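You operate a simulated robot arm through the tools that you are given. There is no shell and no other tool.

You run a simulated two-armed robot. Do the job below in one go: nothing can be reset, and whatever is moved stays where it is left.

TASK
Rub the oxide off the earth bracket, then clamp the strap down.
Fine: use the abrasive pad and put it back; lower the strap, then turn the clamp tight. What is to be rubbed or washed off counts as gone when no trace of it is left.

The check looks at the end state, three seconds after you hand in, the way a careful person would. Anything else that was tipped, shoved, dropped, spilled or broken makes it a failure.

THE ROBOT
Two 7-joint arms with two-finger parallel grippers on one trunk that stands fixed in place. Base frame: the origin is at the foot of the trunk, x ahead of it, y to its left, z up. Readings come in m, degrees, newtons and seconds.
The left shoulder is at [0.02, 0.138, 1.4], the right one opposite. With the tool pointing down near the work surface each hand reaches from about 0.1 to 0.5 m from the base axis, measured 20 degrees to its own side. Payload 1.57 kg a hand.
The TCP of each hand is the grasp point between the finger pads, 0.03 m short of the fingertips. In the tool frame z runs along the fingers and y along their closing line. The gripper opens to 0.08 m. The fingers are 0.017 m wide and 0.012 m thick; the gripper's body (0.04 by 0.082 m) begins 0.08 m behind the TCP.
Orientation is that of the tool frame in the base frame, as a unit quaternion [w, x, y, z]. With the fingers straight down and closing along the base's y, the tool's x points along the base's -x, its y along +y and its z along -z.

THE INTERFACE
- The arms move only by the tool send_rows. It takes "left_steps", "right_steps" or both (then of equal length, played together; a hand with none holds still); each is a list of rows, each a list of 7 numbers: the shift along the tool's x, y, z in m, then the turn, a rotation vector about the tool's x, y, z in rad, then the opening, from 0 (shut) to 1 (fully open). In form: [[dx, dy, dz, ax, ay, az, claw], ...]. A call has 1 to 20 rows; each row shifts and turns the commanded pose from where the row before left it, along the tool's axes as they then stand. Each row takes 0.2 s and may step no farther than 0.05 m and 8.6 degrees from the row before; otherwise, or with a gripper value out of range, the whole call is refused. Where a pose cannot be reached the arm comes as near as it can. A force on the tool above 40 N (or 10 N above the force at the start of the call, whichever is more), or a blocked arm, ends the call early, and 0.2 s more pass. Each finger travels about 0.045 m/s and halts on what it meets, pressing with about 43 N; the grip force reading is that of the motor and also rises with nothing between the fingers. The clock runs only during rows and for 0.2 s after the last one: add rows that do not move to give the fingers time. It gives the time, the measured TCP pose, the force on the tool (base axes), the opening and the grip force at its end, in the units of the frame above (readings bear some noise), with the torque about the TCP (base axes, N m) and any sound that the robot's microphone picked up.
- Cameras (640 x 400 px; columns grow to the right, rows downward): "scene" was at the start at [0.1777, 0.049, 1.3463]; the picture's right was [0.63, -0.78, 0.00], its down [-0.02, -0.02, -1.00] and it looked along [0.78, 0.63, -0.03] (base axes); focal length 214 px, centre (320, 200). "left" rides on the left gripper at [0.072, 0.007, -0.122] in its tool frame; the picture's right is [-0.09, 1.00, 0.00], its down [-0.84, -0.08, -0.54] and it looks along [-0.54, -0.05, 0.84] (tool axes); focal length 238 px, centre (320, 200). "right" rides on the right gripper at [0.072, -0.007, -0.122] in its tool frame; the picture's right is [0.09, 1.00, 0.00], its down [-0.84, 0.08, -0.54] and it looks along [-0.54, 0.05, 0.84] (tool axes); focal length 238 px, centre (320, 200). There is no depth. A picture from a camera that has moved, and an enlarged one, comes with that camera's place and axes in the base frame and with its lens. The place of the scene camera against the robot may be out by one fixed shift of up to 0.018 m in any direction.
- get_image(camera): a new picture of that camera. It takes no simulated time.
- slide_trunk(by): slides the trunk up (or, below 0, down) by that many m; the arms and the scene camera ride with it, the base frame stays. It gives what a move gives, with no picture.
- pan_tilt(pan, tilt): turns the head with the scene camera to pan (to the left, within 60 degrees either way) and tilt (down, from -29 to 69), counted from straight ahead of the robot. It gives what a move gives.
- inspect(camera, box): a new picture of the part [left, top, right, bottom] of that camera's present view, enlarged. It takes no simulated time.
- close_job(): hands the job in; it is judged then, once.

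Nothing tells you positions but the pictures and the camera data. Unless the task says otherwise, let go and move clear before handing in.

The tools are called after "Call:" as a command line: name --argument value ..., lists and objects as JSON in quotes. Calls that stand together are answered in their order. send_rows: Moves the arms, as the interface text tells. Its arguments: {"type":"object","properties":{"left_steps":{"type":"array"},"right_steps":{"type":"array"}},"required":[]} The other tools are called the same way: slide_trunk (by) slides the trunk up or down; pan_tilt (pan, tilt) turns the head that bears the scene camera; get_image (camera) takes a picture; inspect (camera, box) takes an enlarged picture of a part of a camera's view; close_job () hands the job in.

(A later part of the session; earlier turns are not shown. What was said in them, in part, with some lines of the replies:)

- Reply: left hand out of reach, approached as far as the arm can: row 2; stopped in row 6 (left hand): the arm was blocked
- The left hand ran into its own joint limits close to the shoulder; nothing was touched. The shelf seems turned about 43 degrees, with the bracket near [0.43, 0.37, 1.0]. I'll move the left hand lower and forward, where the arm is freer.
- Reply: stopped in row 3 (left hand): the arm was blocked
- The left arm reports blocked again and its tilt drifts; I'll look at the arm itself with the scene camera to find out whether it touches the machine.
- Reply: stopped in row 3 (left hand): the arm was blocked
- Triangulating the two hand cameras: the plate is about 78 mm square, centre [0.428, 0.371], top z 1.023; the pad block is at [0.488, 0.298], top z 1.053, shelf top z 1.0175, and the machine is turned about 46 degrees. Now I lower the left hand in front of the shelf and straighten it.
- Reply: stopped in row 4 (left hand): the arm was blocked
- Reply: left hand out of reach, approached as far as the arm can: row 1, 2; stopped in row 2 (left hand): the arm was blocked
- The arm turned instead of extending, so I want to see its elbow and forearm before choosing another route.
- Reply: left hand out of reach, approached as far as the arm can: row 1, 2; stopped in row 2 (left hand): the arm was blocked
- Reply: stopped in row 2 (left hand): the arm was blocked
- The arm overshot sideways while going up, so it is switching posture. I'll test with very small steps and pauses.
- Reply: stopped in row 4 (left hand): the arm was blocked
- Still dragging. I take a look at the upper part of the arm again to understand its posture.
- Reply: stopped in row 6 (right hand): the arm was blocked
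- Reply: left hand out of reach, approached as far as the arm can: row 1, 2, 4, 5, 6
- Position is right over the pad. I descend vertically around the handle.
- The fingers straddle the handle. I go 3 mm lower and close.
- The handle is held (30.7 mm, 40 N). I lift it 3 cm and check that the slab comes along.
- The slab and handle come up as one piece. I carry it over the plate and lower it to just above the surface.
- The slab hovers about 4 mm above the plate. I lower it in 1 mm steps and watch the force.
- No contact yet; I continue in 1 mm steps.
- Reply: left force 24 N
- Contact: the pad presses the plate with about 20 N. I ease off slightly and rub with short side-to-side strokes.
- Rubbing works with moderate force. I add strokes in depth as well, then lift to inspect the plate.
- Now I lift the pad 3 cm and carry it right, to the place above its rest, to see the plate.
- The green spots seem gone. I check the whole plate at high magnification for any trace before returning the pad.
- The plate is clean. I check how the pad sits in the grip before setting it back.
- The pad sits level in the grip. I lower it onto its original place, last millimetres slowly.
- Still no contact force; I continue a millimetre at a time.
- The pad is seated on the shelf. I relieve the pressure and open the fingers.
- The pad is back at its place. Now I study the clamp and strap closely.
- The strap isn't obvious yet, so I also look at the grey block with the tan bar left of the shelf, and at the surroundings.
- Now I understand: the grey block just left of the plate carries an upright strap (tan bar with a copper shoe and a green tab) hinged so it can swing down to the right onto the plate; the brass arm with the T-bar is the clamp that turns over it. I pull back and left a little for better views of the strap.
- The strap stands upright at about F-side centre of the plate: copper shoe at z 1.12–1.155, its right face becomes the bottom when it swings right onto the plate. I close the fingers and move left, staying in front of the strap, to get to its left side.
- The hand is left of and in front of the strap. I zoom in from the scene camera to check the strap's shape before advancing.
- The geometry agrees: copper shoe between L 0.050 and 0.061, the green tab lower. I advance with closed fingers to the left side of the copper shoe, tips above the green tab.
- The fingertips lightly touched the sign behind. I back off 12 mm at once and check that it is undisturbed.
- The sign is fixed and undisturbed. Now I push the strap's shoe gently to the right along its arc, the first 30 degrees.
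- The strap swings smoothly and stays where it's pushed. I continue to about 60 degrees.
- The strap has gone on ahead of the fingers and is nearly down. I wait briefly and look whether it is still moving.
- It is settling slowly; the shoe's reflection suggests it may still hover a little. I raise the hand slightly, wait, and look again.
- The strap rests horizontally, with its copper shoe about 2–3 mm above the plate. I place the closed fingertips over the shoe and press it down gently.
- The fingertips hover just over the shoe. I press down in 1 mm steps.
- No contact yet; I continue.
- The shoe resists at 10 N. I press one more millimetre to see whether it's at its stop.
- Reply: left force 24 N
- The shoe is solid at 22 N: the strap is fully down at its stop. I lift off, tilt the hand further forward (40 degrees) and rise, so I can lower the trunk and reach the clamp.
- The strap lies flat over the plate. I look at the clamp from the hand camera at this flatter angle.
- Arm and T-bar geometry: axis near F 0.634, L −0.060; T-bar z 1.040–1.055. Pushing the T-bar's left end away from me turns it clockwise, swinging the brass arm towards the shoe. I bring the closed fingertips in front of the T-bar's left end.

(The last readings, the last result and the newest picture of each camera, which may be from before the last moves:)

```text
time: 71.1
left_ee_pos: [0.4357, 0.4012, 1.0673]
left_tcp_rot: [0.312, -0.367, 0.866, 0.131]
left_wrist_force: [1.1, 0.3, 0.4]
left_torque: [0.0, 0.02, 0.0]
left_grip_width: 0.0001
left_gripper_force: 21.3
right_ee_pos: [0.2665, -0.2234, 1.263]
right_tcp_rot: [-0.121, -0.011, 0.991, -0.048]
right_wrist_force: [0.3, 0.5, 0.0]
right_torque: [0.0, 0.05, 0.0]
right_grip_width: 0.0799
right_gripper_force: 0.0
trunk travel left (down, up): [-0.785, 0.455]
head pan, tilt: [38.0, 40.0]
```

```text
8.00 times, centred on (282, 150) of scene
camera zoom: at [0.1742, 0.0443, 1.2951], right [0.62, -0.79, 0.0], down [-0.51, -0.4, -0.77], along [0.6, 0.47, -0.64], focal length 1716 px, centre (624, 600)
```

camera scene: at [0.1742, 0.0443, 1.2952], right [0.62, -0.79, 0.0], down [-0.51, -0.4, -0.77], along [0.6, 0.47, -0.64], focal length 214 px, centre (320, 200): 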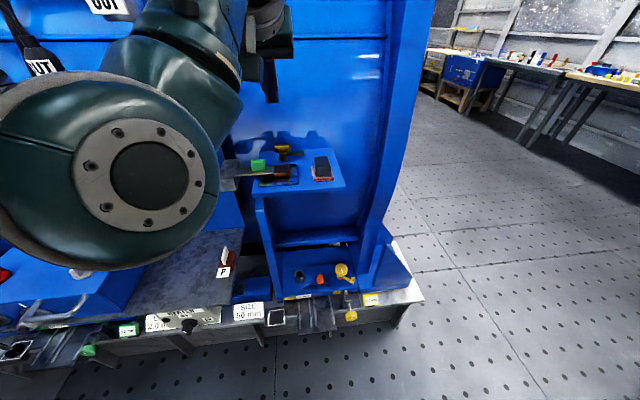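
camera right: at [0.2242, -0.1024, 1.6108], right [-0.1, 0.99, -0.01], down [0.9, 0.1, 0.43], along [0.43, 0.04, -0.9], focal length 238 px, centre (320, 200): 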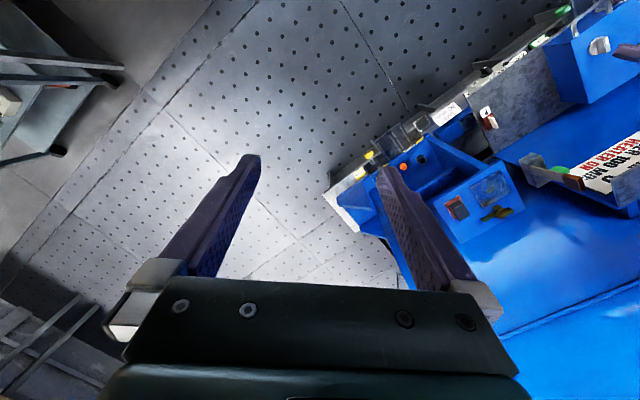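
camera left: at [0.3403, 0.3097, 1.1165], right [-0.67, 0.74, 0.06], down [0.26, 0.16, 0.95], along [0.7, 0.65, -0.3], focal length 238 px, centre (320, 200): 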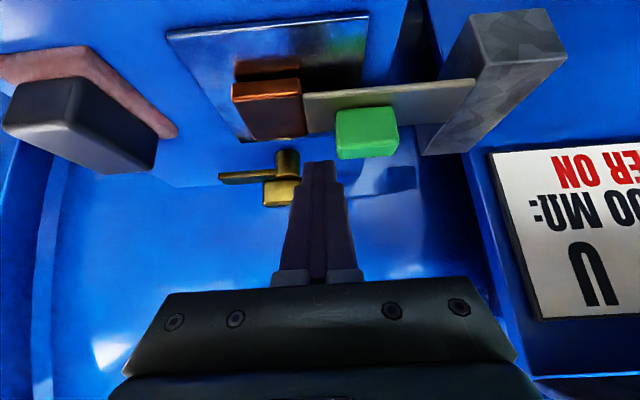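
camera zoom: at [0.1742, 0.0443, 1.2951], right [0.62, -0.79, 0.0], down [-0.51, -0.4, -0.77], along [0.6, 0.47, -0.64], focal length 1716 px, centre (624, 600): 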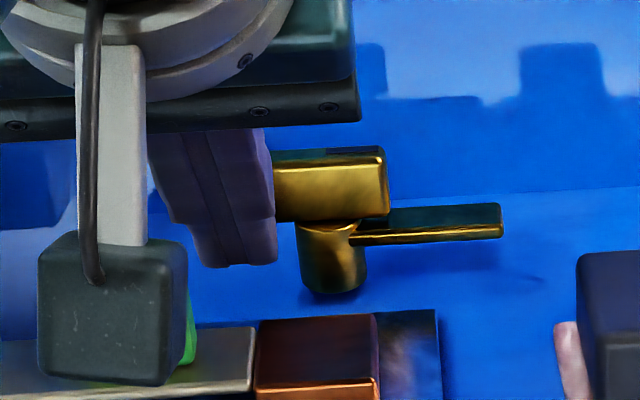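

The tips are just in front of the T-bar's left end. I shift 5 mm right and push forward gently in small steps.

Call:
send_rows --left_steps '[[0, -0.005, 0, 0, 0, 0, 0], [-0.0069, 0, 0.0057, 0, 0, 0, 0], [-0.0023, 0, 0.0019, 0, 0, 0, 0], [-0.0023, 0, 0.0019, 0, 0, 0, 0], [0, 0, 0, 0, 0, 0, 0]]'

Call:
inspect --camera "scene" --box '[242, 125, 322, 175]'

```text
time: 72.3
left_ee_pos: [0.4507, 0.4077, 1.0672]
left_tcp_rot: [0.31, -0.368, 0.867, 0.132]
left_wrist_force: [-4.2, -0.2, -2.4]
left_torque: [-0.06, 0.12, 0.01]
left_grip_width: 0.0001
left_gripper_force: 21.4
right_ee_pos: [0.266, -0.224, 1.2635]
right_tcp_rot: [-0.122, -0.011, 0.991, -0.047]
right_wrist_force: [0.8, 0.3, -0.4]
right_torque: [-0.01, -0.02, 0.0]
right_grip_width: 0.0801
right_gripper_force: 0.0
trunk travel left (down, up): [-0.785, 0.455]
head pan, tilt: [38.0, 40.0]
```

```text
8.00 times, centred on (282, 150) of scene
camera zoom: at [0.1737, 0.0441, 1.2949], right [0.62, -0.79, 0.0], down [-0.51, -0.4, -0.77], along [0.6, 0.47, -0.64], focal length 1716 px, centre (624, 600)
```

zoom: 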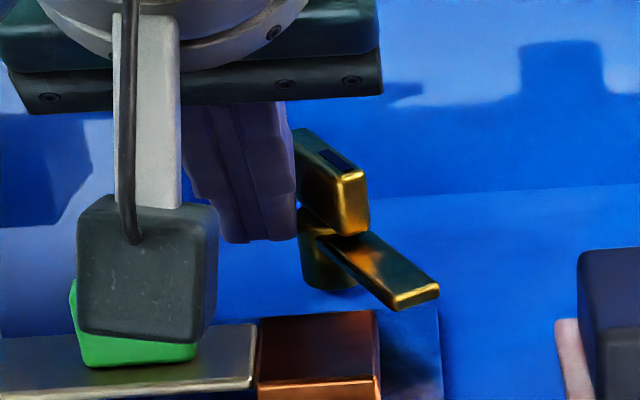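

The T-bar and arm turn together, clockwise, easily (about 5 N). They're now at roughly 50 degrees; I continue in small steps.

Call:
send_rows --left_steps '[[-0.0023, 0, 0.0019, 0, 0, 0, 0], [-0.0023, 0, 0.0019, 0, 0, 0, 0], [0, 0, 0, 0, 0, 0, 0]]'

Call:
inspect --camera "scene" --box '[242, 125, 322, 175]'

Call:
inspect --camera "left" --box '[200, 60, 400, 185]'

```text
time: 73.1
left_ee_pos: [0.4549, 0.4123, 1.0668]
left_tcp_rot: [0.313, -0.367, 0.866, 0.132]
left_wrist_force: [-1.8, 0.8, 0.5]
left_torque: [0.0, 0.07, -0.01]
left_grip_width: 0.0
left_gripper_force: 21.1
right_ee_pos: [0.2668, -0.2252, 1.2643]
right_tcp_rot: [-0.122, -0.01, 0.991, -0.048]
right_wrist_force: [0.0, 0.8, 0.4]
right_torque: [-0.04, 0.01, -0.02]
right_grip_width: 0.0801
right_gripper_force: 0.1
trunk travel left (down, up): [-0.785, 0.455]
head pan, tilt: [38.0, 40.0]
```

```text
8.00 times, centred on (282, 150) of scene
camera zoom: at [0.174, 0.0443, 1.2951], right [0.62, -0.79, 0.0], down [-0.51, -0.4, -0.77], along [0.6, 0.47, -0.64], focal length 1716 px, centre (624, 600)
```

zoom: 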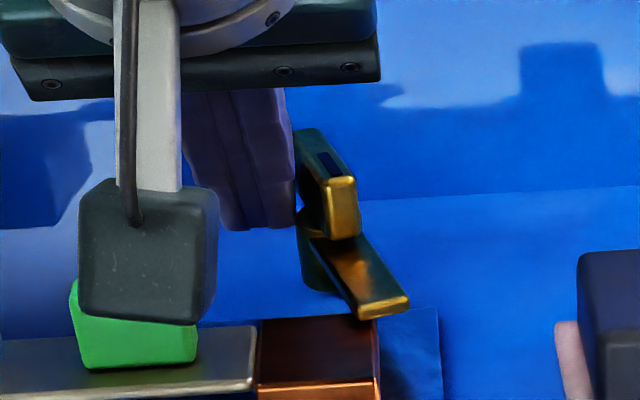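

```text
3.20 times, centred on (300, 122) of left
camera zoom: at [0.3585, 0.3215, 1.1164], right [-0.67, 0.74, 0.06], down [0.26, 0.16, 0.95], along [0.7, 0.65, -0.3], focal length 763 px, centre (384, 448)
```

zoom: 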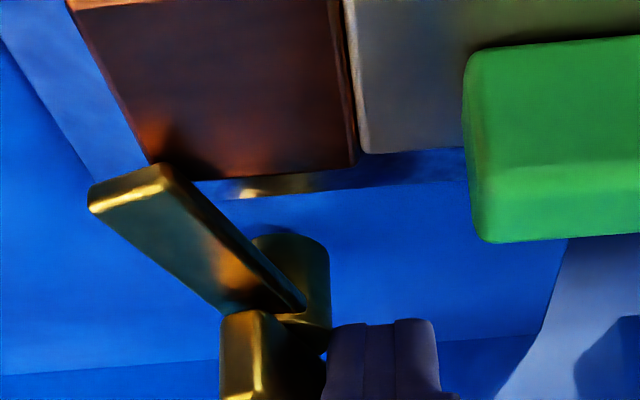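

The arm swings over the shoe's back corner, about 65 degrees turned. The push has run out of leverage, so I rise, straddle the T-bar with open fingers and squeeze it round.

Call:
send_rows --left_steps '[[0.0077, 0, -0.0064, 0, 0, 0, 0], [-0.0191, 0, -0.0231, 0, 0, 0, 0], [-0.0108, -0.0203, 0.009, 0, 0, 0, 0.3], [0, 0, 0, 0, 0, 0, 0.625], [0, 0, 0, 0, 0, 0, 0.625], [0, 0, 0, 0, 0, 0, 0.625]]'

Call:
get_image --camera "left"

Call:
inspect --camera "scene" --box '[242, 115, 338, 175]'

```text
time: 74.5
left_ee_pos: [0.4717, 0.4007, 1.0988]
left_tcp_rot: [0.312, -0.367, 0.867, 0.132]
left_wrist_force: [0.1, -0.2, 0.5]
left_torque: [-0.02, -0.02, 0.0]
left_grip_width: 0.05
left_gripper_force: 0.0
right_ee_pos: [0.2667, -0.2244, 1.2631]
right_tcp_rot: [-0.122, -0.011, 0.991, -0.047]
right_wrist_force: [0.3, -0.4, 0.4]
right_torque: [0.02, 0.03, -0.01]
right_grip_width: 0.0802
right_gripper_force: 0.0
trunk travel left (down, up): [-0.785, 0.455]
head pan, tilt: [38.0, 40.0]
```

```text
taken
camera left: at [0.3761, 0.3098, 1.1469], right [-0.67, 0.74, 0.06], down [0.26, 0.16, 0.95], along [0.7, 0.65, -0.3], focal length 238 px, centre (320, 200)
```

left: 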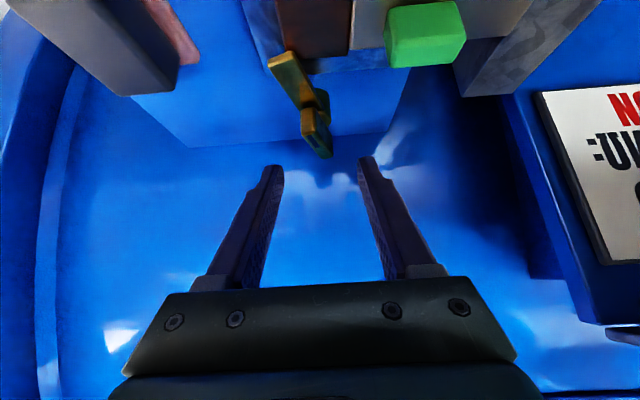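

```text
6.67 times, centred on (290, 145) of scene
camera zoom: at [0.1742, 0.0443, 1.2952], right [0.62, -0.79, 0.0], down [-0.51, -0.4, -0.77], along [0.6, 0.47, -0.64], focal length 1430 px, centre (520, 567)
```

zoom: 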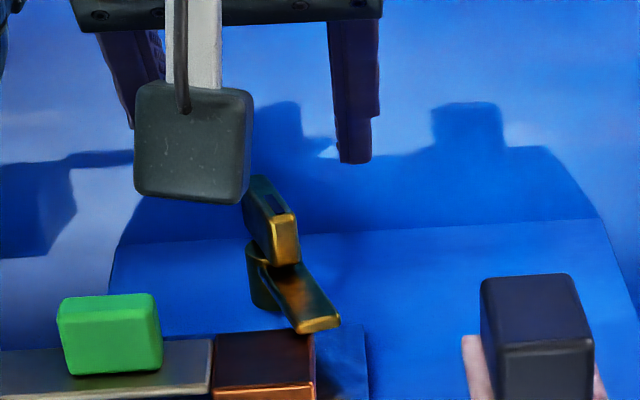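

Well centred over the T-bar. I descend around it (tips above the arm) and close gradually.

Call:
send_rows --left_steps '[[0.0099, 0, 0.0119, 0, 0, 0, 0.625], [0.0099, 0, 0.0119, 0, 0, 0, 0.625], [0, 0, 0, 0, 0, 0, 0.625], [0, 0, 0, 0, 0, 0, 0.45], [0, 0, 0, 0, 0, 0, 0.35], [0, 0, 0, 0, 0, 0, 0.3], [0, 0, 0, 0, 0, 0, 0.3]]'

Call:
get_image --camera "left"

Call:
inspect --camera "scene" --box '[242, 115, 338, 175]'

```text
time: 76.1
left_ee_pos: [0.473, 0.4, 1.0667]
left_tcp_rot: [0.312, -0.366, 0.867, 0.132]
left_wrist_force: [-0.1, -1.2, -0.1]
left_torque: [0.0, -0.01, 0.03]
left_grip_width: 0.0241
left_gripper_force: 0.0
right_ee_pos: [0.2667, -0.2236, 1.264]
right_tcp_rot: [-0.121, -0.01, 0.991, -0.047]
right_wrist_force: [-0.6, -0.2, 0.6]
right_torque: [0.02, 0.01, 0.0]
right_grip_width: 0.0801
right_gripper_force: 0.0
trunk travel left (down, up): [-0.785, 0.455]
head pan, tilt: [38.0, 40.0]
```

```text
taken
camera left: at [0.3759, 0.3093, 1.1155], right [-0.67, 0.74, 0.06], down [0.26, 0.16, 0.95], along [0.7, 0.65, -0.3], focal length 238 px, centre (320, 200)
```

left: 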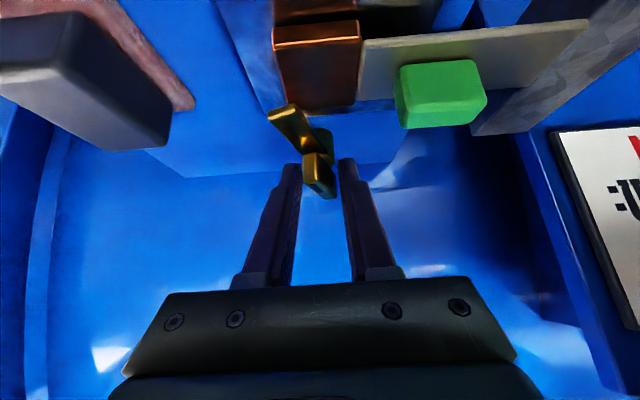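

```text
6.67 times, centred on (290, 145) of scene
camera zoom: at [0.1742, 0.0443, 1.2952], right [0.62, -0.79, 0.0], down [-0.51, -0.4, -0.77], along [0.6, 0.47, -0.64], focal length 1430 px, centre (520, 567)
```

zoom: 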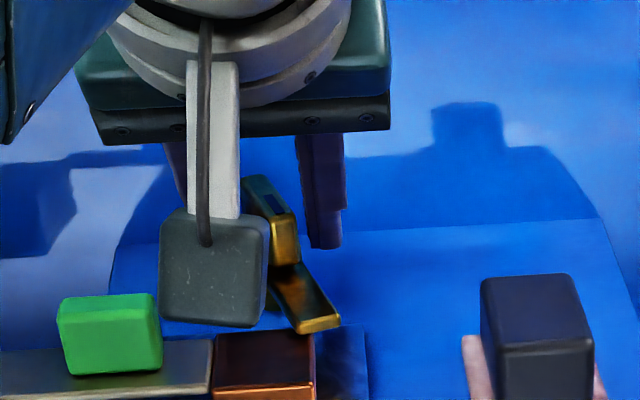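

The T-bar is between the fingers. I close further step by step, watching the force.

Call:
send_rows --left_steps '[[0, 0, 0, 0, 0, 0, 0.25], [0, 0, 0, 0, 0, 0, 0.2], [0, 0, 0, 0, 0, 0, 0.2]]'

Call:
inspect --camera "scene" --box '[242, 115, 338, 175]'

Call:
inspect --camera "left" --box '[240, 80, 400, 220]'

```text
time: 76.9
left_ee_pos: [0.4714, 0.4006, 1.0674]
left_tcp_rot: [0.311, -0.368, 0.866, 0.132]
left_wrist_force: [-1.7, 2.2, -0.4]
left_torque: [0.05, 0.08, 0.0]
left_grip_width: 0.0192
left_gripper_force: 29.6
right_ee_pos: [0.2664, -0.2246, 1.2631]
right_tcp_rot: [-0.122, -0.01, 0.991, -0.048]
right_wrist_force: [0.1, 0.3, 0.7]
right_torque: [0.04, -0.01, 0.01]
right_grip_width: 0.0802
right_gripper_force: 0.2
trunk travel left (down, up): [-0.785, 0.455]
head pan, tilt: [38.0, 40.0]
```

```text
6.67 times, centred on (290, 145) of scene
camera zoom: at [0.174, 0.0446, 1.2951], right [0.62, -0.79, 0.0], down [-0.51, -0.4, -0.77], along [0.6, 0.47, -0.64], focal length 1430 px, centre (520, 567)
```

zoom: 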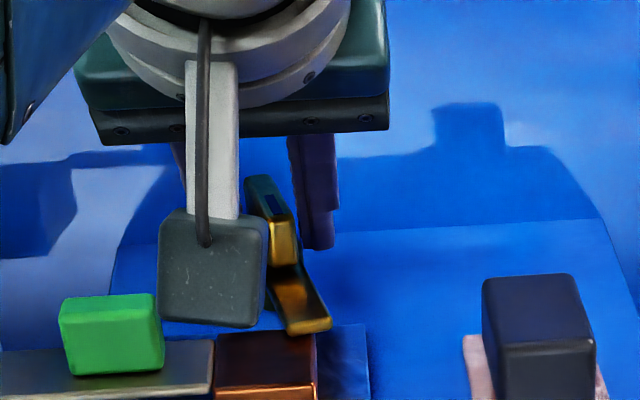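

```text
2.86 times, centred on (320, 150) of left
camera zoom: at [0.3755, 0.3099, 1.1155], right [-0.67, 0.74, 0.06], down [0.26, 0.16, 0.95], along [0.7, 0.65, -0.3], focal length 681 px, centre (320, 343)
```

zoom: 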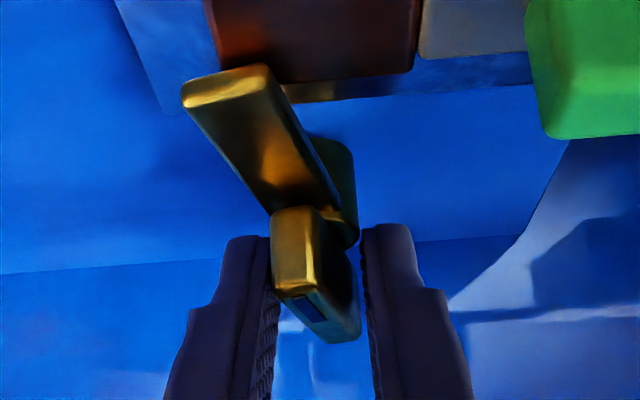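

It is squeezing and slowly turning. I hold the closing for a moment and see whether it continues.

Call:
send_rows --left_steps '[[0, 0, 0, 0, 0, 0, 0.15], [0, 0, 0, 0, 0, 0, 0.15], [0, 0, 0, 0, 0, 0, 0.15]]'

Call:
inspect --camera "scene" --box '[242, 115, 338, 175]'

Call:
inspect --camera "left" --box '[240, 80, 400, 220]'

```text
time: 77.7
left_ee_pos: [0.4711, 0.4021, 1.0675]
left_tcp_rot: [0.312, -0.367, 0.866, 0.133]
left_wrist_force: [-1.3, 4.1, -2.4]
left_torque: [0.15, 0.05, 0.04]
left_grip_width: 0.0193
left_gripper_force: 33.3
right_ee_pos: [0.2656, -0.2258, 1.2639]
right_tcp_rot: [-0.121, -0.011, 0.991, -0.047]
right_wrist_force: [-0.6, -0.5, 0.3]
right_torque: [-0.02, -0.02, -0.05]
right_grip_width: 0.0797
right_gripper_force: 0.1
trunk travel left (down, up): [-0.785, 0.455]
head pan, tilt: [38.0, 40.0]
```

```text
6.67 times, centred on (290, 145) of scene
camera zoom: at [0.174, 0.0447, 1.2951], right [0.62, -0.79, 0.0], down [-0.51, -0.4, -0.77], along [0.6, 0.47, -0.64], focal length 1430 px, centre (520, 567)
```

zoom: 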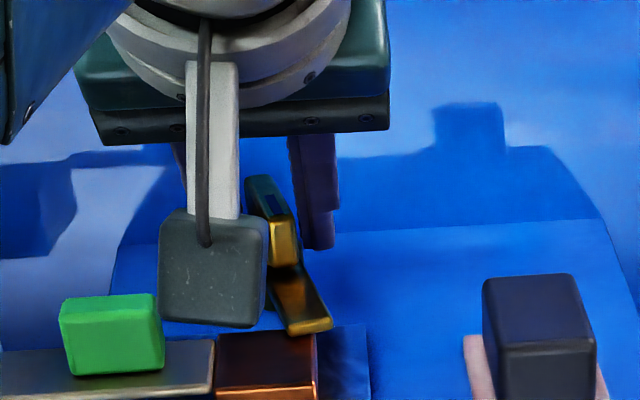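

```text
2.86 times, centred on (320, 150) of left
camera zoom: at [0.3755, 0.3099, 1.1155], right [-0.67, 0.74, 0.06], down [0.26, 0.16, 0.95], along [0.7, 0.65, -0.3], focal length 681 px, centre (320, 343)
```

zoom: 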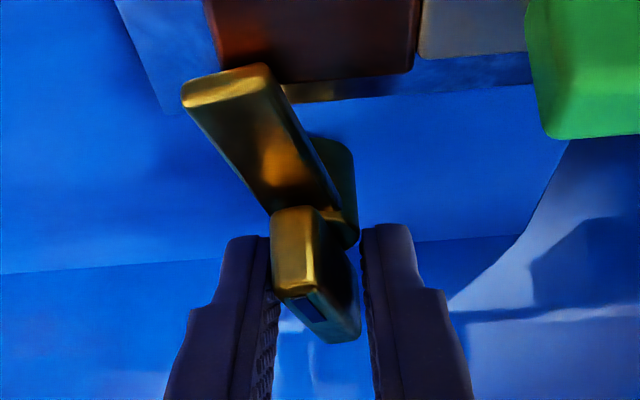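

It has stopped at about 70 degrees. I look closely at the arm and shoe to see whether it's pressing on the shoe or hitting its side.

Call:
inspect --camera "scene" --box '[270, 150, 302, 170]'

Call:
inspect --camera "left" --box '[270, 85, 350, 135]'

```text
16.00 times, centred on (286, 160) of scene
camera zoom: at [0.174, 0.0447, 1.2951], right [0.62, -0.79, 0.0], down [-0.51, -0.4, -0.77], along [0.6, 0.47, -0.64], focal length 3432 px, centre (864, 840)
```

zoom: 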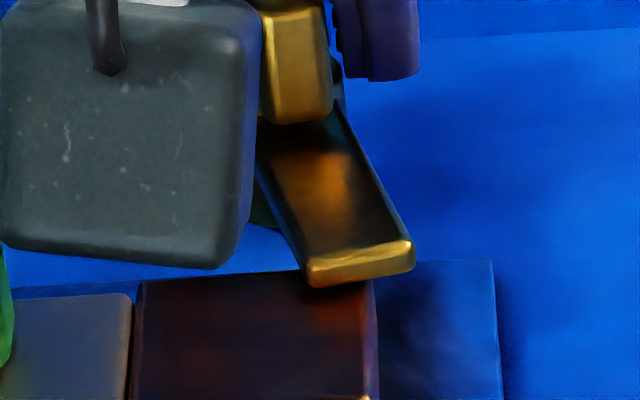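

```text
8.00 times, centred on (310, 110) of left
camera zoom: at [0.3755, 0.3099, 1.1155], right [-0.67, 0.74, 0.06], down [0.26, 0.16, 0.95], along [0.7, 0.65, -0.3], focal length 1907 px, centre (400, 920)
```

zoom: 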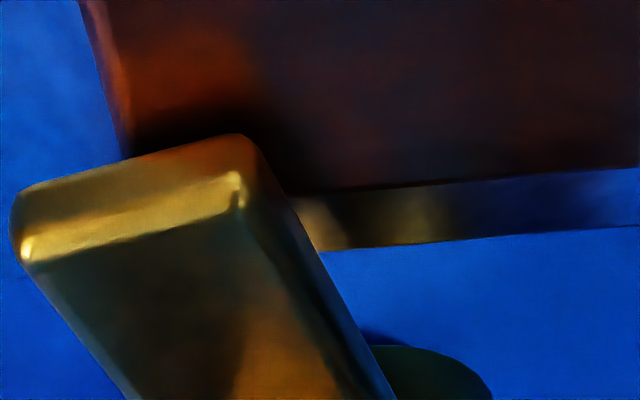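

The arm's tip sits over the shoe's corner and the T-bar has reached about 76 degrees under a firm squeeze. I increase the squeeze to full to see whether this is the end stop.

Call:
send_rows --left_steps '[[0, 0, 0, 0, 0, 0, 0.08], [0, 0, 0, 0, 0, 0, 0], [0, 0, 0, 0, 0, 0, 0], [0, 0, 0, 0, 0, 0, 0]]'

Call:
inspect --camera "left" --box '[240, 80, 400, 220]'

Call:
inspect --camera "scene" --box '[242, 115, 338, 175]'

```text
time: 78.7
left_ee_pos: [0.4728, 0.4019, 1.0673]
left_tcp_rot: [0.312, -0.366, 0.867, 0.131]
left_wrist_force: [-1.5, 4.3, -3.2]
left_torque: [0.14, -0.02, 0.02]
left_grip_width: 0.0193
left_gripper_force: 33.7
right_ee_pos: [0.2665, -0.2235, 1.2633]
right_tcp_rot: [-0.121, -0.011, 0.991, -0.048]
right_wrist_force: [-0.2, -1.2, 0.6]
right_torque: [0.01, 0.01, 0.02]
right_grip_width: 0.0801
right_gripper_force: 0.0
trunk travel left (down, up): [-0.785, 0.455]
head pan, tilt: [38.0, 40.0]
```

```text
2.86 times, centred on (320, 150) of left
camera zoom: at [0.3754, 0.3099, 1.1155], right [-0.67, 0.74, 0.06], down [0.26, 0.16, 0.95], along [0.7, 0.65, -0.3], focal length 681 px, centre (320, 343)
```

zoom: 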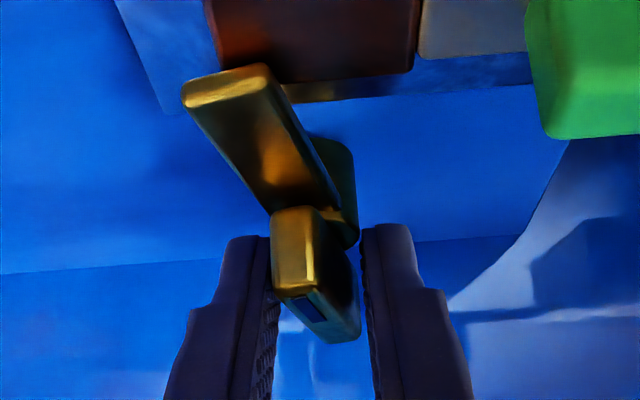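

```text
6.67 times, centred on (290, 145) of scene
camera zoom: at [0.174, 0.0447, 1.2951], right [0.62, -0.79, 0.0], down [-0.51, -0.4, -0.77], along [0.6, 0.47, -0.64], focal length 1430 px, centre (520, 567)
```

zoom: 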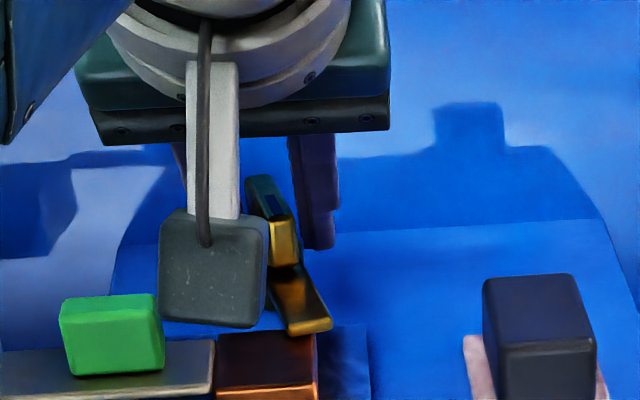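

No change under full squeeze, so this looks like the end of its travel. I open the fingers and check that the clamp stays there.

Call:
send_rows --left_steps '[[0, 0, 0, 0, 0, 0, 0.4], [0, 0, 0, 0, 0, 0, 0.625], [0, 0, 0, 0, 0, 0, 0.625], [-0.0099, 0, -0.0119, 0, 0, 0, 0.625], [-0.0128, 0, -0.0154, 0, 0, 0, 0.625], [-0.0128, 0, -0.0154, 0, 0, 0, 0.625], [0, 0, 0, 0, 0, 0, 0.625]]'

Call:
inspect --camera "left" --box '[240, 0, 400, 140]'

Call:
inspect --camera "scene" --box '[242, 120, 338, 180]'

```text
time: 80.3
left_ee_pos: [0.4719, 0.401, 1.1226]
left_tcp_rot: [0.312, -0.367, 0.867, 0.132]
left_wrist_force: [-0.2, -0.8, 0.5]
left_torque: [0.04, 0.02, -0.03]
left_grip_width: 0.0502
left_gripper_force: 0.1
right_ee_pos: [0.2655, -0.2228, 1.2644]
right_tcp_rot: [-0.122, -0.011, 0.991, -0.047]
right_wrist_force: [-0.2, -0.2, 0.7]
right_torque: [-0.01, 0.01, 0.01]
right_grip_width: 0.0799
right_gripper_force: 0.1
trunk travel left (down, up): [-0.785, 0.455]
head pan, tilt: [38.0, 40.0]
```

```text
2.86 times, centred on (320, 70) of left
camera zoom: at [0.3761, 0.3098, 1.1716], right [-0.67, 0.74, 0.06], down [0.26, 0.16, 0.95], along [0.7, 0.65, -0.3], focal length 681 px, centre (320, 571)
```

zoom: 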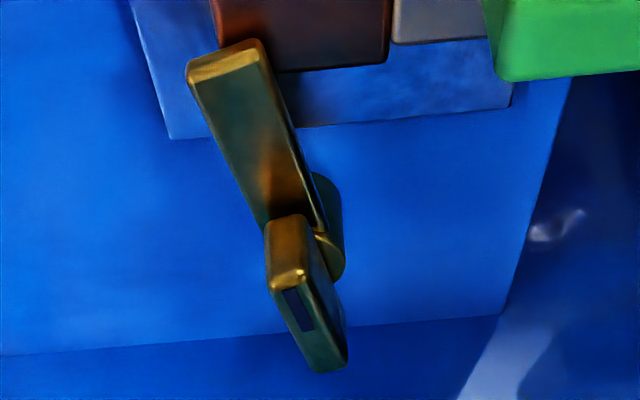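

```text
6.67 times, centred on (290, 150) of scene
camera zoom: at [0.1742, 0.0443, 1.2952], right [0.62, -0.79, 0.0], down [-0.51, -0.4, -0.77], along [0.6, 0.47, -0.64], focal length 1430 px, centre (520, 533)
```

zoom: 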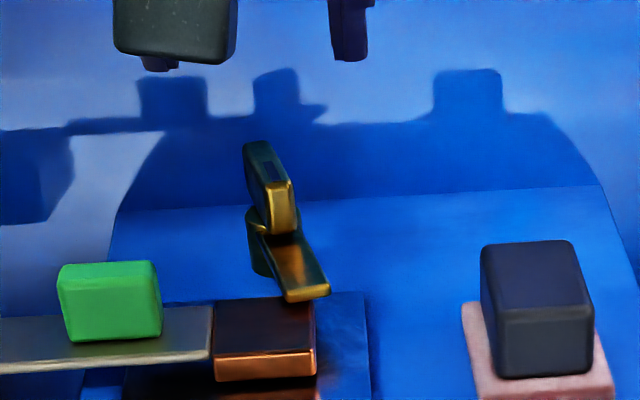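

The clamp stays put with the arm over the shoe's rear corner. To make sure it really is at its stop, I'll push the arm sideways from its right with the closed fingertips; first I move there from above.

Call:
send_rows --left_steps '[[0.0142, -0.0227, -0.0117, 0, 0, 0, 0.3], [0.0142, -0.0227, -0.0117, 0, 0, 0, 0], [0, 0, 0, 0, 0, 0, 0], [0, 0, 0, 0, 0, 0, 0], [0.019, 0, 0.023, 0, 0, 0, 0], [0.019, 0, 0.023, 0, 0, 0, 0], [0, 0, 0, 0, 0, 0, 0]]'

Call:
get_image --camera "left"

Call:
inspect --camera "scene" --box '[242, 120, 338, 180]'

```text
time: 81.9
left_ee_pos: [0.4785, 0.3422, 1.0629]
left_tcp_rot: [0.311, -0.368, 0.866, 0.132]
left_wrist_force: [0.2, -0.7, 0.0]
left_torque: [0.06, 0.01, 0.0]
left_grip_width: 0.0001
left_gripper_force: 21.5
right_ee_pos: [0.2664, -0.2232, 1.2628]
right_tcp_rot: [-0.121, -0.012, 0.991, -0.048]
right_wrist_force: [-0.9, -0.1, 0.3]
right_torque: [-0.04, -0.01, 0.0]
right_grip_width: 0.0801
right_gripper_force: 0.0
trunk travel left (down, up): [-0.785, 0.455]
head pan, tilt: [38.0, 40.0]
```

```text
taken
camera left: at [0.3825, 0.2509, 1.1117], right [-0.67, 0.74, 0.06], down [0.26, 0.16, 0.95], along [0.7, 0.65, -0.3], focal length 238 px, centre (320, 200)
```

left: 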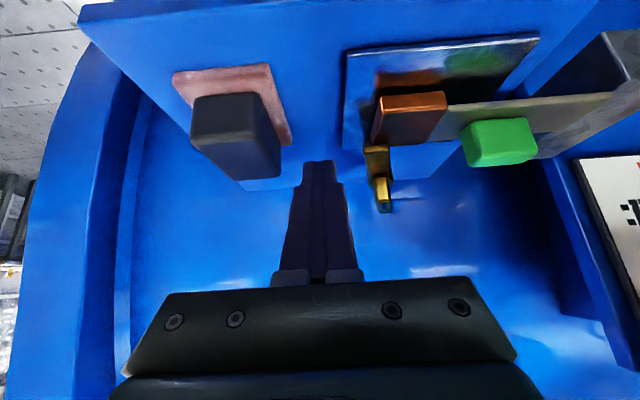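

```text
6.67 times, centred on (290, 150) of scene
camera zoom: at [0.1742, 0.0443, 1.2951], right [0.62, -0.79, 0.0], down [-0.51, -0.4, -0.77], along [0.6, 0.47, -0.64], focal length 1430 px, centre (520, 533)
```

zoom: 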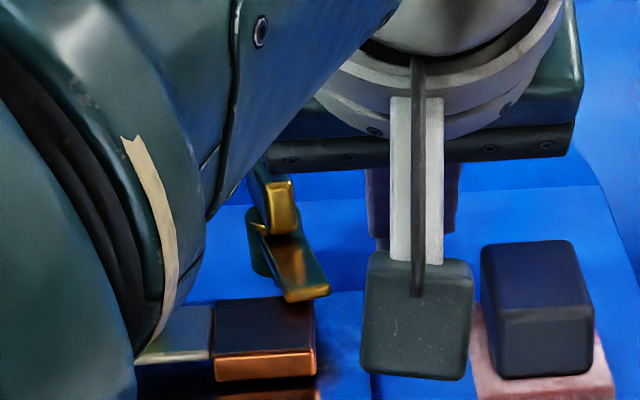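

From this side I can see the arm relative to the shoe; I enlarge it.

Call:
inspect --camera "left" --box '[340, 80, 460, 155]'

Call:
inspect --camera "left" --box '[280, 130, 440, 230]'

```text
5.33 times, centred on (400, 118) of left
camera zoom: at [0.3825, 0.2509, 1.1117], right [-0.67, 0.74, 0.06], down [0.26, 0.16, 0.95], along [0.7, 0.65, -0.3], focal length 1271 px, centre (-107, 640)
```

zoom: 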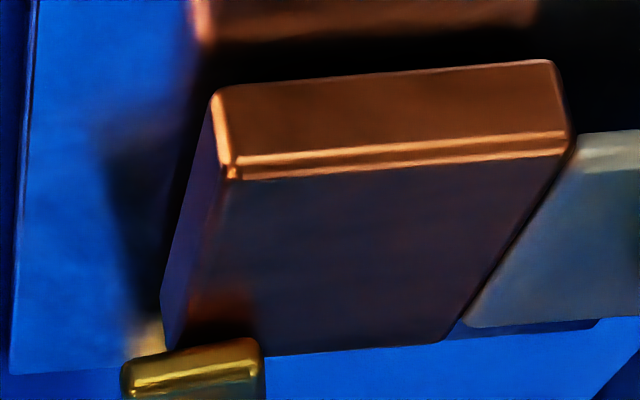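

```text
4.00 times, centred on (360, 180) of left
camera zoom: at [0.3825, 0.2509, 1.1117], right [-0.67, 0.74, 0.06], down [0.26, 0.16, 0.95], along [0.7, 0.65, -0.3], focal length 953 px, centre (160, 280)
```

zoom: 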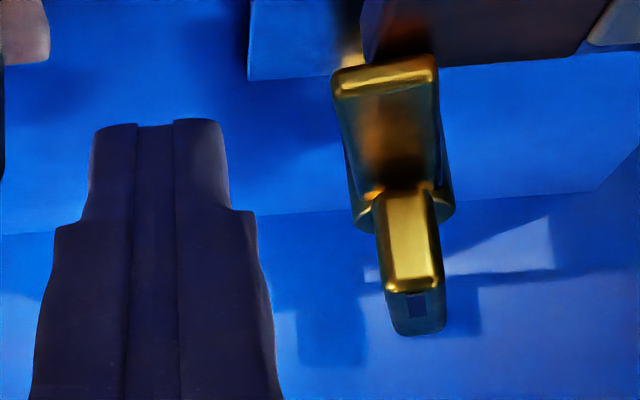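

I push slowly to the left against the arm's right side, watching the force.

Call:
send_rows --left_steps '[[0, 0.004, 0, 0, 0, 0, 0], [0, 0.004, 0, 0, 0, 0, 0], [0, 0.004, 0, 0, 0, 0, 0], [0, 0.002, 0, 0, 0, 0, 0], [0, 0, 0, 0, 0, 0, 0]]'

Call:
send_rows --left_steps '[[0, 0.002, 0, 0, 0, 0, 0], [0, 0.002, 0, 0, 0, 0, 0], [0, 0, 0, 0, 0, 0, 0]]'

Call:
inspect --camera "left" --box '[280, 90, 440, 230]'

```text
time: 83.1
left_ee_pos: [0.4691, 0.3527, 1.0623]
left_tcp_rot: [0.312, -0.366, 0.867, 0.131]
left_wrist_force: [0.9, 0.2, -0.1]
left_torque: [-0.02, 0.0, -0.01]
left_grip_width: 0.0
left_gripper_force: 21.0
right_ee_pos: [0.2653, -0.2239, 1.2631]
right_tcp_rot: [-0.122, -0.011, 0.991, -0.048]
right_wrist_force: [-0.1, 0.1, -0.8]
right_torque: [-0.05, 0.0, -0.01]
right_grip_width: 0.08
right_gripper_force: 0.0
trunk travel left (down, up): [-0.785, 0.455]
head pan, tilt: [38.0, 40.0]
```

```text
time: 83.9
left_ee_pos: [0.466, 0.356, 1.0626]
left_tcp_rot: [0.312, -0.367, 0.866, 0.133]
left_wrist_force: [-0.8, -0.4, 0.0]
left_torque: [-0.01, -0.03, 0.0]
left_grip_width: 0.0
left_gripper_force: 21.1
right_ee_pos: [0.267, -0.2252, 1.2639]
right_tcp_rot: [-0.122, -0.011, 0.991, -0.047]
right_wrist_force: [0.6, 0.7, -0.5]
right_torque: [0.0, -0.01, 0.0]
right_grip_width: 0.0799
right_gripper_force: 0.0
trunk travel left (down, up): [-0.785, 0.455]
head pan, tilt: [38.0, 40.0]
```

```text
2.86 times, centred on (360, 160) of left
camera zoom: at [0.37, 0.2645, 1.1114], right [-0.67, 0.74, 0.06], down [0.26, 0.16, 0.95], along [0.7, 0.65, -0.3], focal length 681 px, centre (206, 314)
```

zoom: 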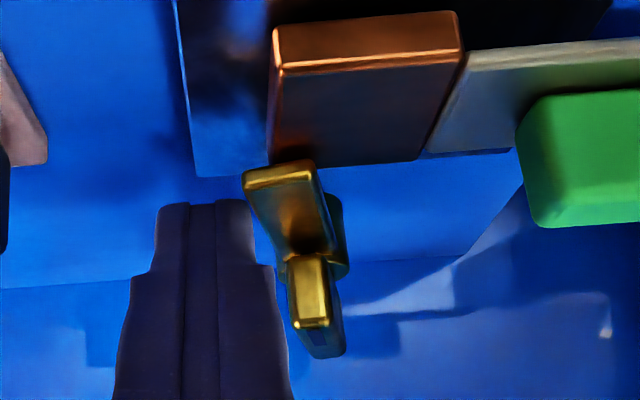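

Nearly touching. I continue in 2 mm steps.

Call:
send_rows --left_steps '[[0, 0.002, 0, 0, 0, 0, 0], [0, 0.002, 0, 0, 0, 0, 0], [0, 0, 0, 0, 0, 0, 0]]'

Call:
inspect --camera "left" --box '[280, 90, 440, 230]'

```text
time: 84.7
left_ee_pos: [0.463, 0.3585, 1.062]
left_tcp_rot: [0.312, -0.366, 0.867, 0.131]
left_wrist_force: [1.0, -2.1, 0.2]
left_torque: [-0.03, 0.01, 0.01]
left_grip_width: 0.0
left_gripper_force: 21.3
right_ee_pos: [0.2661, -0.2243, 1.2643]
right_tcp_rot: [-0.122, -0.011, 0.991, -0.048]
right_wrist_force: [-0.4, 0.0, 0.3]
right_torque: [0.01, 0.01, 0.01]
right_grip_width: 0.0799
right_gripper_force: 0.0
trunk travel left (down, up): [-0.785, 0.455]
head pan, tilt: [38.0, 40.0]
```

```text
2.86 times, centred on (360, 160) of left
camera zoom: at [0.3676, 0.2668, 1.1112], right [-0.67, 0.74, 0.06], down [0.26, 0.16, 0.95], along [0.7, 0.65, -0.3], focal length 681 px, centre (206, 314)
```

zoom: 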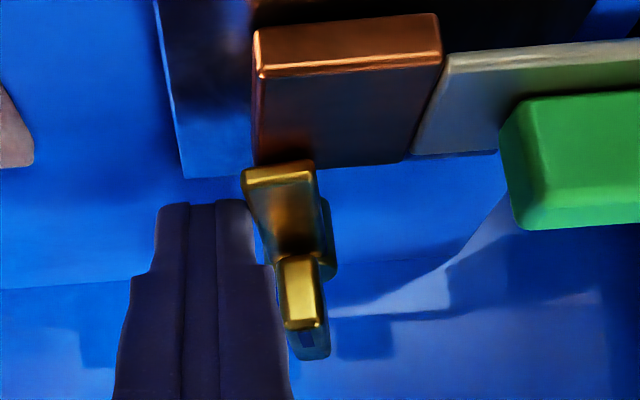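

It moves further with very little force, so it was not at its stop. I keep pushing in small steps.

Call:
send_rows --left_steps '[[0, 0.002, 0, 0, 0, 0, 0], [0, 0.002, 0, 0, 0, 0, 0], [0, 0, 0, 0, 0, 0, 0]]'

Call:
send_rows --left_steps '[[0, 0.002, 0, 0, 0, 0, 0], [0, 0, 0, 0, 0, 0, 0]]'

Call:
inspect --camera "left" --box '[280, 90, 440, 230]'

Call:
inspect --camera "scene" --box '[242, 120, 338, 180]'

```text
time: 85.5
left_ee_pos: [0.461, 0.3605, 1.0626]
left_tcp_rot: [0.312, -0.367, 0.866, 0.132]
left_wrist_force: [-0.2, -2.2, 0.3]
left_torque: [-0.07, -0.02, 0.03]
left_grip_width: 0.0
left_gripper_force: 21.6
right_ee_pos: [0.2668, -0.2235, 1.2652]
right_tcp_rot: [-0.122, -0.011, 0.991, -0.047]
right_wrist_force: [0.1, 0.2, 0.6]
right_torque: [-0.04, -0.01, -0.01]
right_grip_width: 0.0801
right_gripper_force: 0.1
trunk travel left (down, up): [-0.785, 0.455]
head pan, tilt: [38.0, 40.0]
```

```text
time: 86.1
left_ee_pos: [0.4608, 0.3616, 1.0629]
left_tcp_rot: [0.313, -0.367, 0.866, 0.131]
left_wrist_force: [-0.2, -2.2, 0.5]
left_torque: [-0.01, -0.05, -0.06]
left_grip_width: 0.0
left_gripper_force: 21.6
right_ee_pos: [0.2661, -0.2238, 1.2642]
right_tcp_rot: [-0.121, -0.011, 0.991, -0.048]
right_wrist_force: [-0.4, -0.3, 0.1]
right_torque: [0.01, -0.01, 0.02]
right_grip_width: 0.0802
right_gripper_force: 0.1
trunk travel left (down, up): [-0.785, 0.455]
head pan, tilt: [38.0, 40.0]
```

```text
2.86 times, centred on (360, 160) of left
camera zoom: at [0.3632, 0.271, 1.111], right [-0.67, 0.74, 0.06], down [0.26, 0.16, 0.95], along [0.7, 0.65, -0.3], focal length 681 px, centre (206, 314)
```

zoom: 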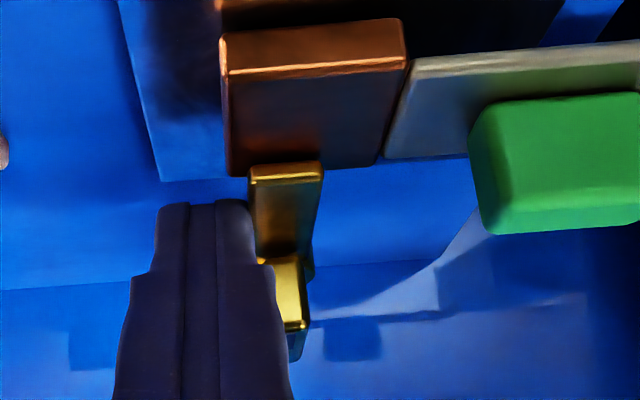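

```text
6.67 times, centred on (290, 150) of scene
camera zoom: at [0.1743, 0.0441, 1.2952], right [0.62, -0.79, 0.0], down [-0.51, -0.4, -0.77], along [0.6, 0.47, -0.64], focal length 1430 px, centre (520, 533)
```

zoom: 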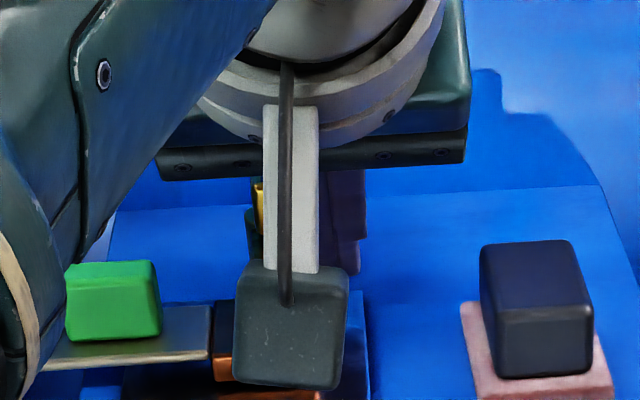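

The arm now points straight at the robot, over the shoe's rear edge, still moving freely at 2 N. I keep going until it resists.

Call:
send_rows --left_steps '[[0, 0.002, 0, 0, 0, 0, 0], [0, 0.002, 0, 0, 0, 0, 0], [0, 0, 0, 0, 0, 0, 0]]'

Call:
send_rows --left_steps '[[0, 0.002, 0, 0, 0, 0, 0], [0, 0.002, 0, 0, 0, 0, 0], [0, 0, 0, 0, 0, 0, 0]]'

Call:
inspect --camera "left" --box '[280, 90, 440, 230]'

```text
time: 86.9
left_ee_pos: [0.4572, 0.3636, 1.0628]
left_tcp_rot: [0.312, -0.367, 0.867, 0.129]
left_wrist_force: [2.6, -8.8, 1.1]
left_torque: [-0.1, -0.07, -0.15]
left_grip_width: 0.0001
left_gripper_force: 21.2
right_ee_pos: [0.2666, -0.226, 1.2649]
right_tcp_rot: [-0.121, -0.012, 0.991, -0.048]
right_wrist_force: [0.1, 0.0, -0.3]
right_torque: [-0.03, 0.0, 0.01]
right_grip_width: 0.0801
right_gripper_force: 0.1
trunk travel left (down, up): [-0.785, 0.455]
head pan, tilt: [38.0, 40.0]
```

```text
time: 87.7
left_ee_pos: [0.4576, 0.3639, 1.0621]
left_tcp_rot: [0.314, -0.367, 0.866, 0.127]
left_wrist_force: [18.9, -14.4, -6.4]
left_torque: [-0.48, -0.3, -0.61]
left_grip_width: 0.0
left_gripper_force: 21.2
right_ee_pos: [0.2678, -0.2264, 1.2652]
right_tcp_rot: [-0.119, -0.01, 0.992, -0.049]
right_wrist_force: [-1.0, -0.7, 0.4]
right_torque: [-0.01, 0.03, -0.04]
right_grip_width: 0.0801
right_gripper_force: 0.1
trunk travel left (down, up): [-0.785, 0.455]
head pan, tilt: [38.0, 40.0]
```

```text
2.86 times, centred on (360, 160) of left
camera zoom: at [0.3599, 0.2732, 1.1116], right [-0.66, 0.75, 0.05], down [0.26, 0.17, 0.95], along [0.7, 0.64, -0.31], focal length 681 px, centre (206, 314)
```

zoom: 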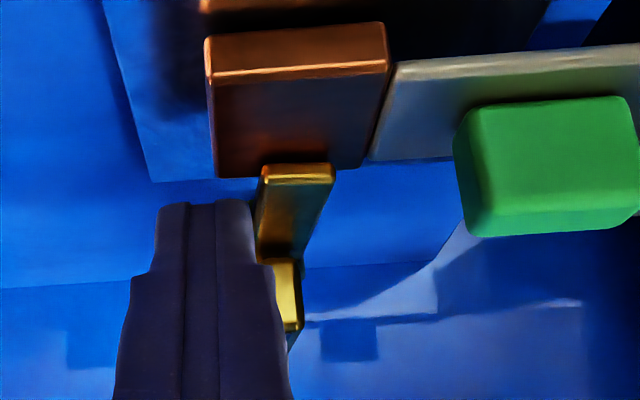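

Now it resists firmly (about 24 N): the clamp is tight, turned slightly past 90 degrees. I back off to the right and rise.

Call:
send_rows --left_steps '[[0, -0.005, 0, 0, 0, 0, 0], [0, -0.01, 0, 0, 0, 0, 0], [0, -0.005, 0, 0, 0, 0, 0], [-0.0128, 0, -0.0154, 0, 0, 0, 0], [-0.0191, 0, -0.0231, 0, 0, 0, 0], [-0.0191, 0, -0.0231, 0, 0, 0, 0], [0, 0, 0, 0, 0, 0, 0]]'

Call:
get_image --camera "left"

Call:
inspect --camera "scene" --box '[210, 115, 338, 195]'

Call:
inspect --camera "left" --box '[320, 0, 480, 100]'

```text
time: 89.3
left_ee_pos: [0.4677, 0.3543, 1.1456]
left_tcp_rot: [0.311, -0.367, 0.867, 0.132]
left_wrist_force: [0.0, -0.4, 0.2]
left_torque: [-0.03, -0.05, 0.0]
left_grip_width: 0.0
left_gripper_force: 21.4
right_ee_pos: [0.2675, -0.2253, 1.2632]
right_tcp_rot: [-0.122, -0.011, 0.991, -0.048]
right_wrist_force: [0.1, -0.4, 0.0]
right_torque: [-0.01, -0.01, 0.02]
right_grip_width: 0.0802
right_gripper_force: 0.1
trunk travel left (down, up): [-0.785, 0.455]
head pan, tilt: [38.0, 40.0]
```

```text
taken
camera left: at [0.3722, 0.2635, 1.1925], right [-0.67, 0.74, 0.06], down [0.26, 0.16, 0.95], along [0.7, 0.65, -0.3], focal length 238 px, centre (320, 200)
```

left: 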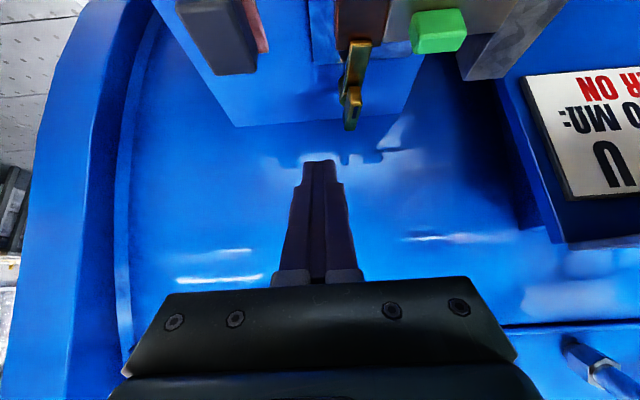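

```text
5.00 times, centred on (274, 155) of scene
camera zoom: at [0.1742, 0.0443, 1.2952], right [0.62, -0.79, 0.0], down [-0.51, -0.4, -0.77], along [0.6, 0.47, -0.64], focal length 1072 px, centre (550, 425)
```

zoom: 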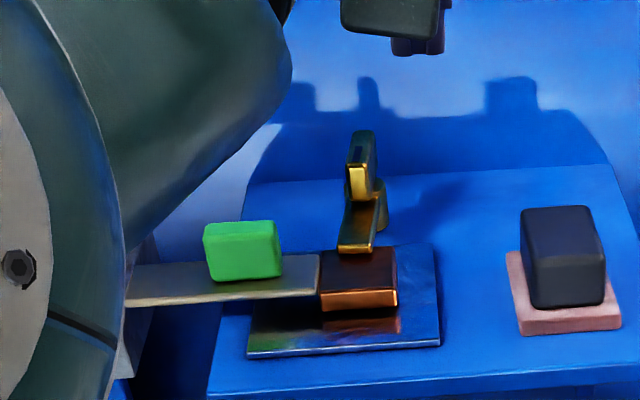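

```text
4.00 times, centred on (400, 50) of left
camera zoom: at [0.3722, 0.2635, 1.1925], right [-0.67, 0.74, 0.06], down [0.26, 0.16, 0.95], along [0.7, 0.65, -0.3], focal length 953 px, centre (0, 800)
```

zoom: 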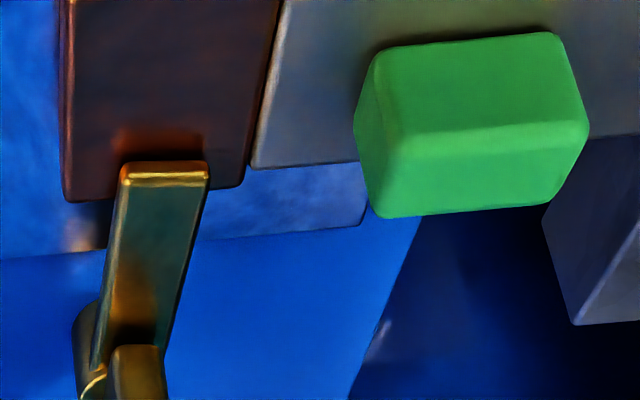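

The arm lies over the shoe's rear edge and stayed there; the last 4 mm of push produced only force and no motion, so it's tight at its stop. I retract the hand away from the shelf.

Call:
send_rows --left_steps '[[0.0113, 0, -0.0256, 0, 0, 0, 0], [0.0113, 0, -0.0256, 0, 0, 0, 0], [0.0113, 0, -0.0256, 0, 0, 0, 0], [0.0113, 0, -0.0256, 0, 0, 0, 0], [0, 0, 0, 0, 0, 0, 0], [0, 0, 0, 0, 0, 0, 0]]'

Call:
get_image --camera "scene"

Call:
inspect --camera "scene" --box '[230, 125, 358, 205]'

Call:
get_image --camera "left"

```text
time: 90.7
left_ee_pos: [0.3993, 0.2926, 1.1979]
left_tcp_rot: [0.318, -0.369, 0.862, 0.142]
left_wrist_force: [-0.1, -0.5, 0.0]
left_torque: [-0.02, 0.01, 0.0]
left_grip_width: 0.0
left_gripper_force: 21.3
right_ee_pos: [0.2657, -0.2245, 1.2637]
right_tcp_rot: [-0.122, -0.011, 0.991, -0.048]
right_wrist_force: [0.3, -0.6, -0.4]
right_torque: [-0.03, 0.02, 0.0]
right_grip_width: 0.0798
right_gripper_force: 0.1
trunk travel left (down, up): [-0.785, 0.455]
head pan, tilt: [38.0, 40.0]
```

```text
taken
camera scene: at [0.1742, 0.0443, 1.2951], right [0.62, -0.79, 0.0], down [-0.51, -0.4, -0.77], along [0.6, 0.47, -0.64], focal length 214 px, centre (320, 200)
```

scene: 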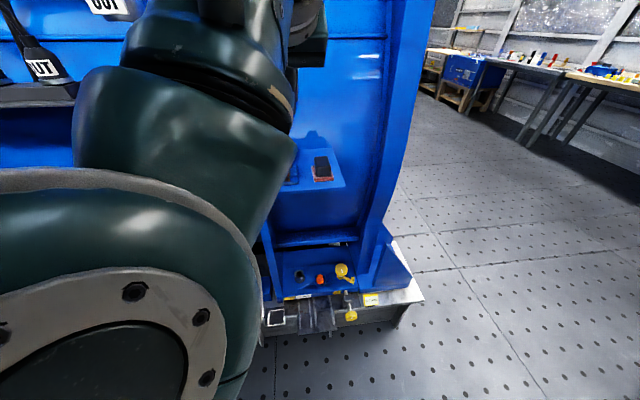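

```text
5.00 times, centred on (294, 165) of scene
camera zoom: at [0.1742, 0.0443, 1.2951], right [0.62, -0.79, 0.0], down [-0.51, -0.4, -0.77], along [0.6, 0.47, -0.64], focal length 1072 px, centre (450, 375)
```

zoom: 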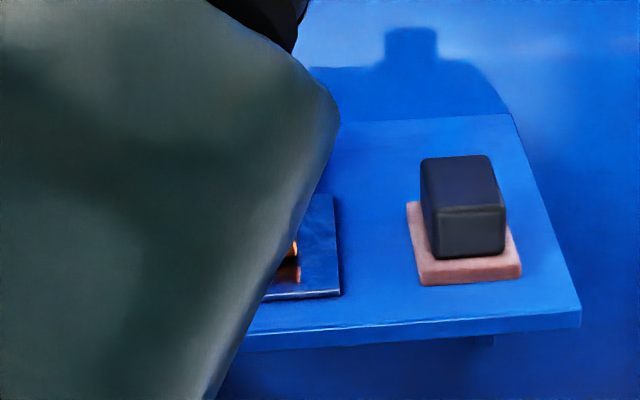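

```text
taken
camera left: at [0.3029, 0.1988, 1.2433], right [-0.68, 0.73, 0.07], down [0.26, 0.14, 0.96], along [0.69, 0.66, -0.29], focal length 238 px, centre (320, 200)
```

left: 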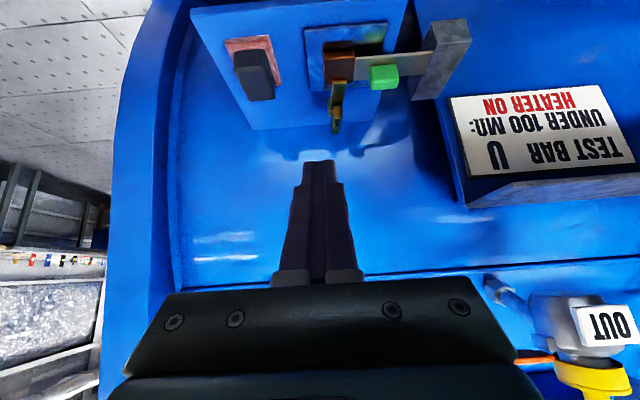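

The hand is clear of the shelf. A last close look at the final state from the hand camera.

Call:
inspect --camera "left" --box '[200, 10, 440, 160]'

Call:
inspect --camera "left" --box '[290, 15, 410, 140]'

```text
2.67 times, centred on (320, 85) of left
camera zoom: at [0.3029, 0.1988, 1.2433], right [-0.68, 0.73, 0.07], down [0.26, 0.14, 0.96], along [0.69, 0.66, -0.29], focal length 636 px, centre (320, 507)
```

zoom: 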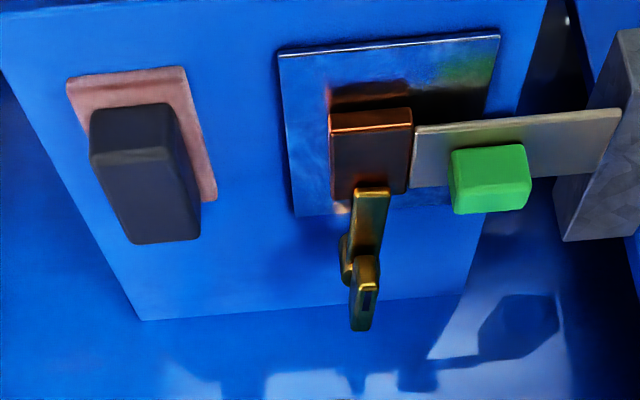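

```text
3.20 times, centred on (350, 78) of left
camera zoom: at [0.3029, 0.1988, 1.2433], right [-0.68, 0.73, 0.07], down [0.26, 0.14, 0.96], along [0.69, 0.66, -0.29], focal length 763 px, centre (224, 592)
```

zoom: 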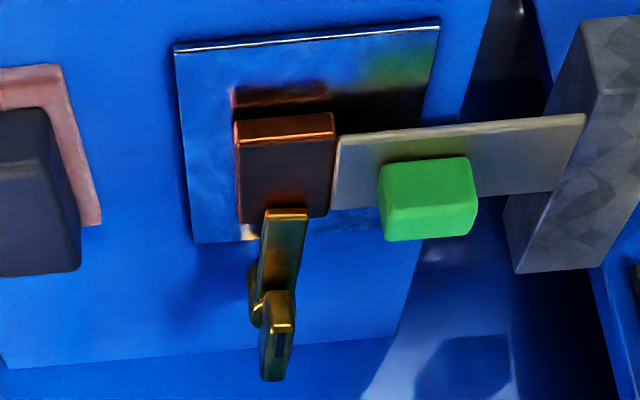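

The oxide is gone from the bracket and the abrasive pad is back on the spot it came from. The strap is flat at its lower stop, with its copper shoe about 2 mm above the plate and not moving under a 22 N push. The clamp arm is turned over the shoe to its end stop. I've moved the hand clear of the shelf and nothing else has shifted, so I'm handing the job in.

Call:
close_job

```text
The job is handed in.
```

I rubbed the oxide off the earth bracket, lowered the strap and turned the clamp tight, then handed the job in. No result of the check has come back yet.

- **Bracket:** I rubbed the plate with the abrasive pad. Close-up views from two cameras showed no green left; the brown patch still visible is a reflection of the brass clamp.
- **Pad:** It is back where it came from, upright and square to the shelf.
- **Strap:** It lies flat over the plate, at what looks like its lower stop. The copper shoe sits about 2 mm above the plate and did not move under a 22 N push.
- **Clamp:** I turned it clockwise about 95 degrees, so the brass arm lies over the back edge of the shoe. The last push reached about 24 N with no further movement, and it stayed put when I let go.

While getting behind the strap, the closed fingertips touched the "TEST BAR" sign with about 14 N. I backed off at once; the sign looked undisturbed afterwards. I saw nothing else moved, and the left hand is clear of the shelf with its fingers closed and empty.
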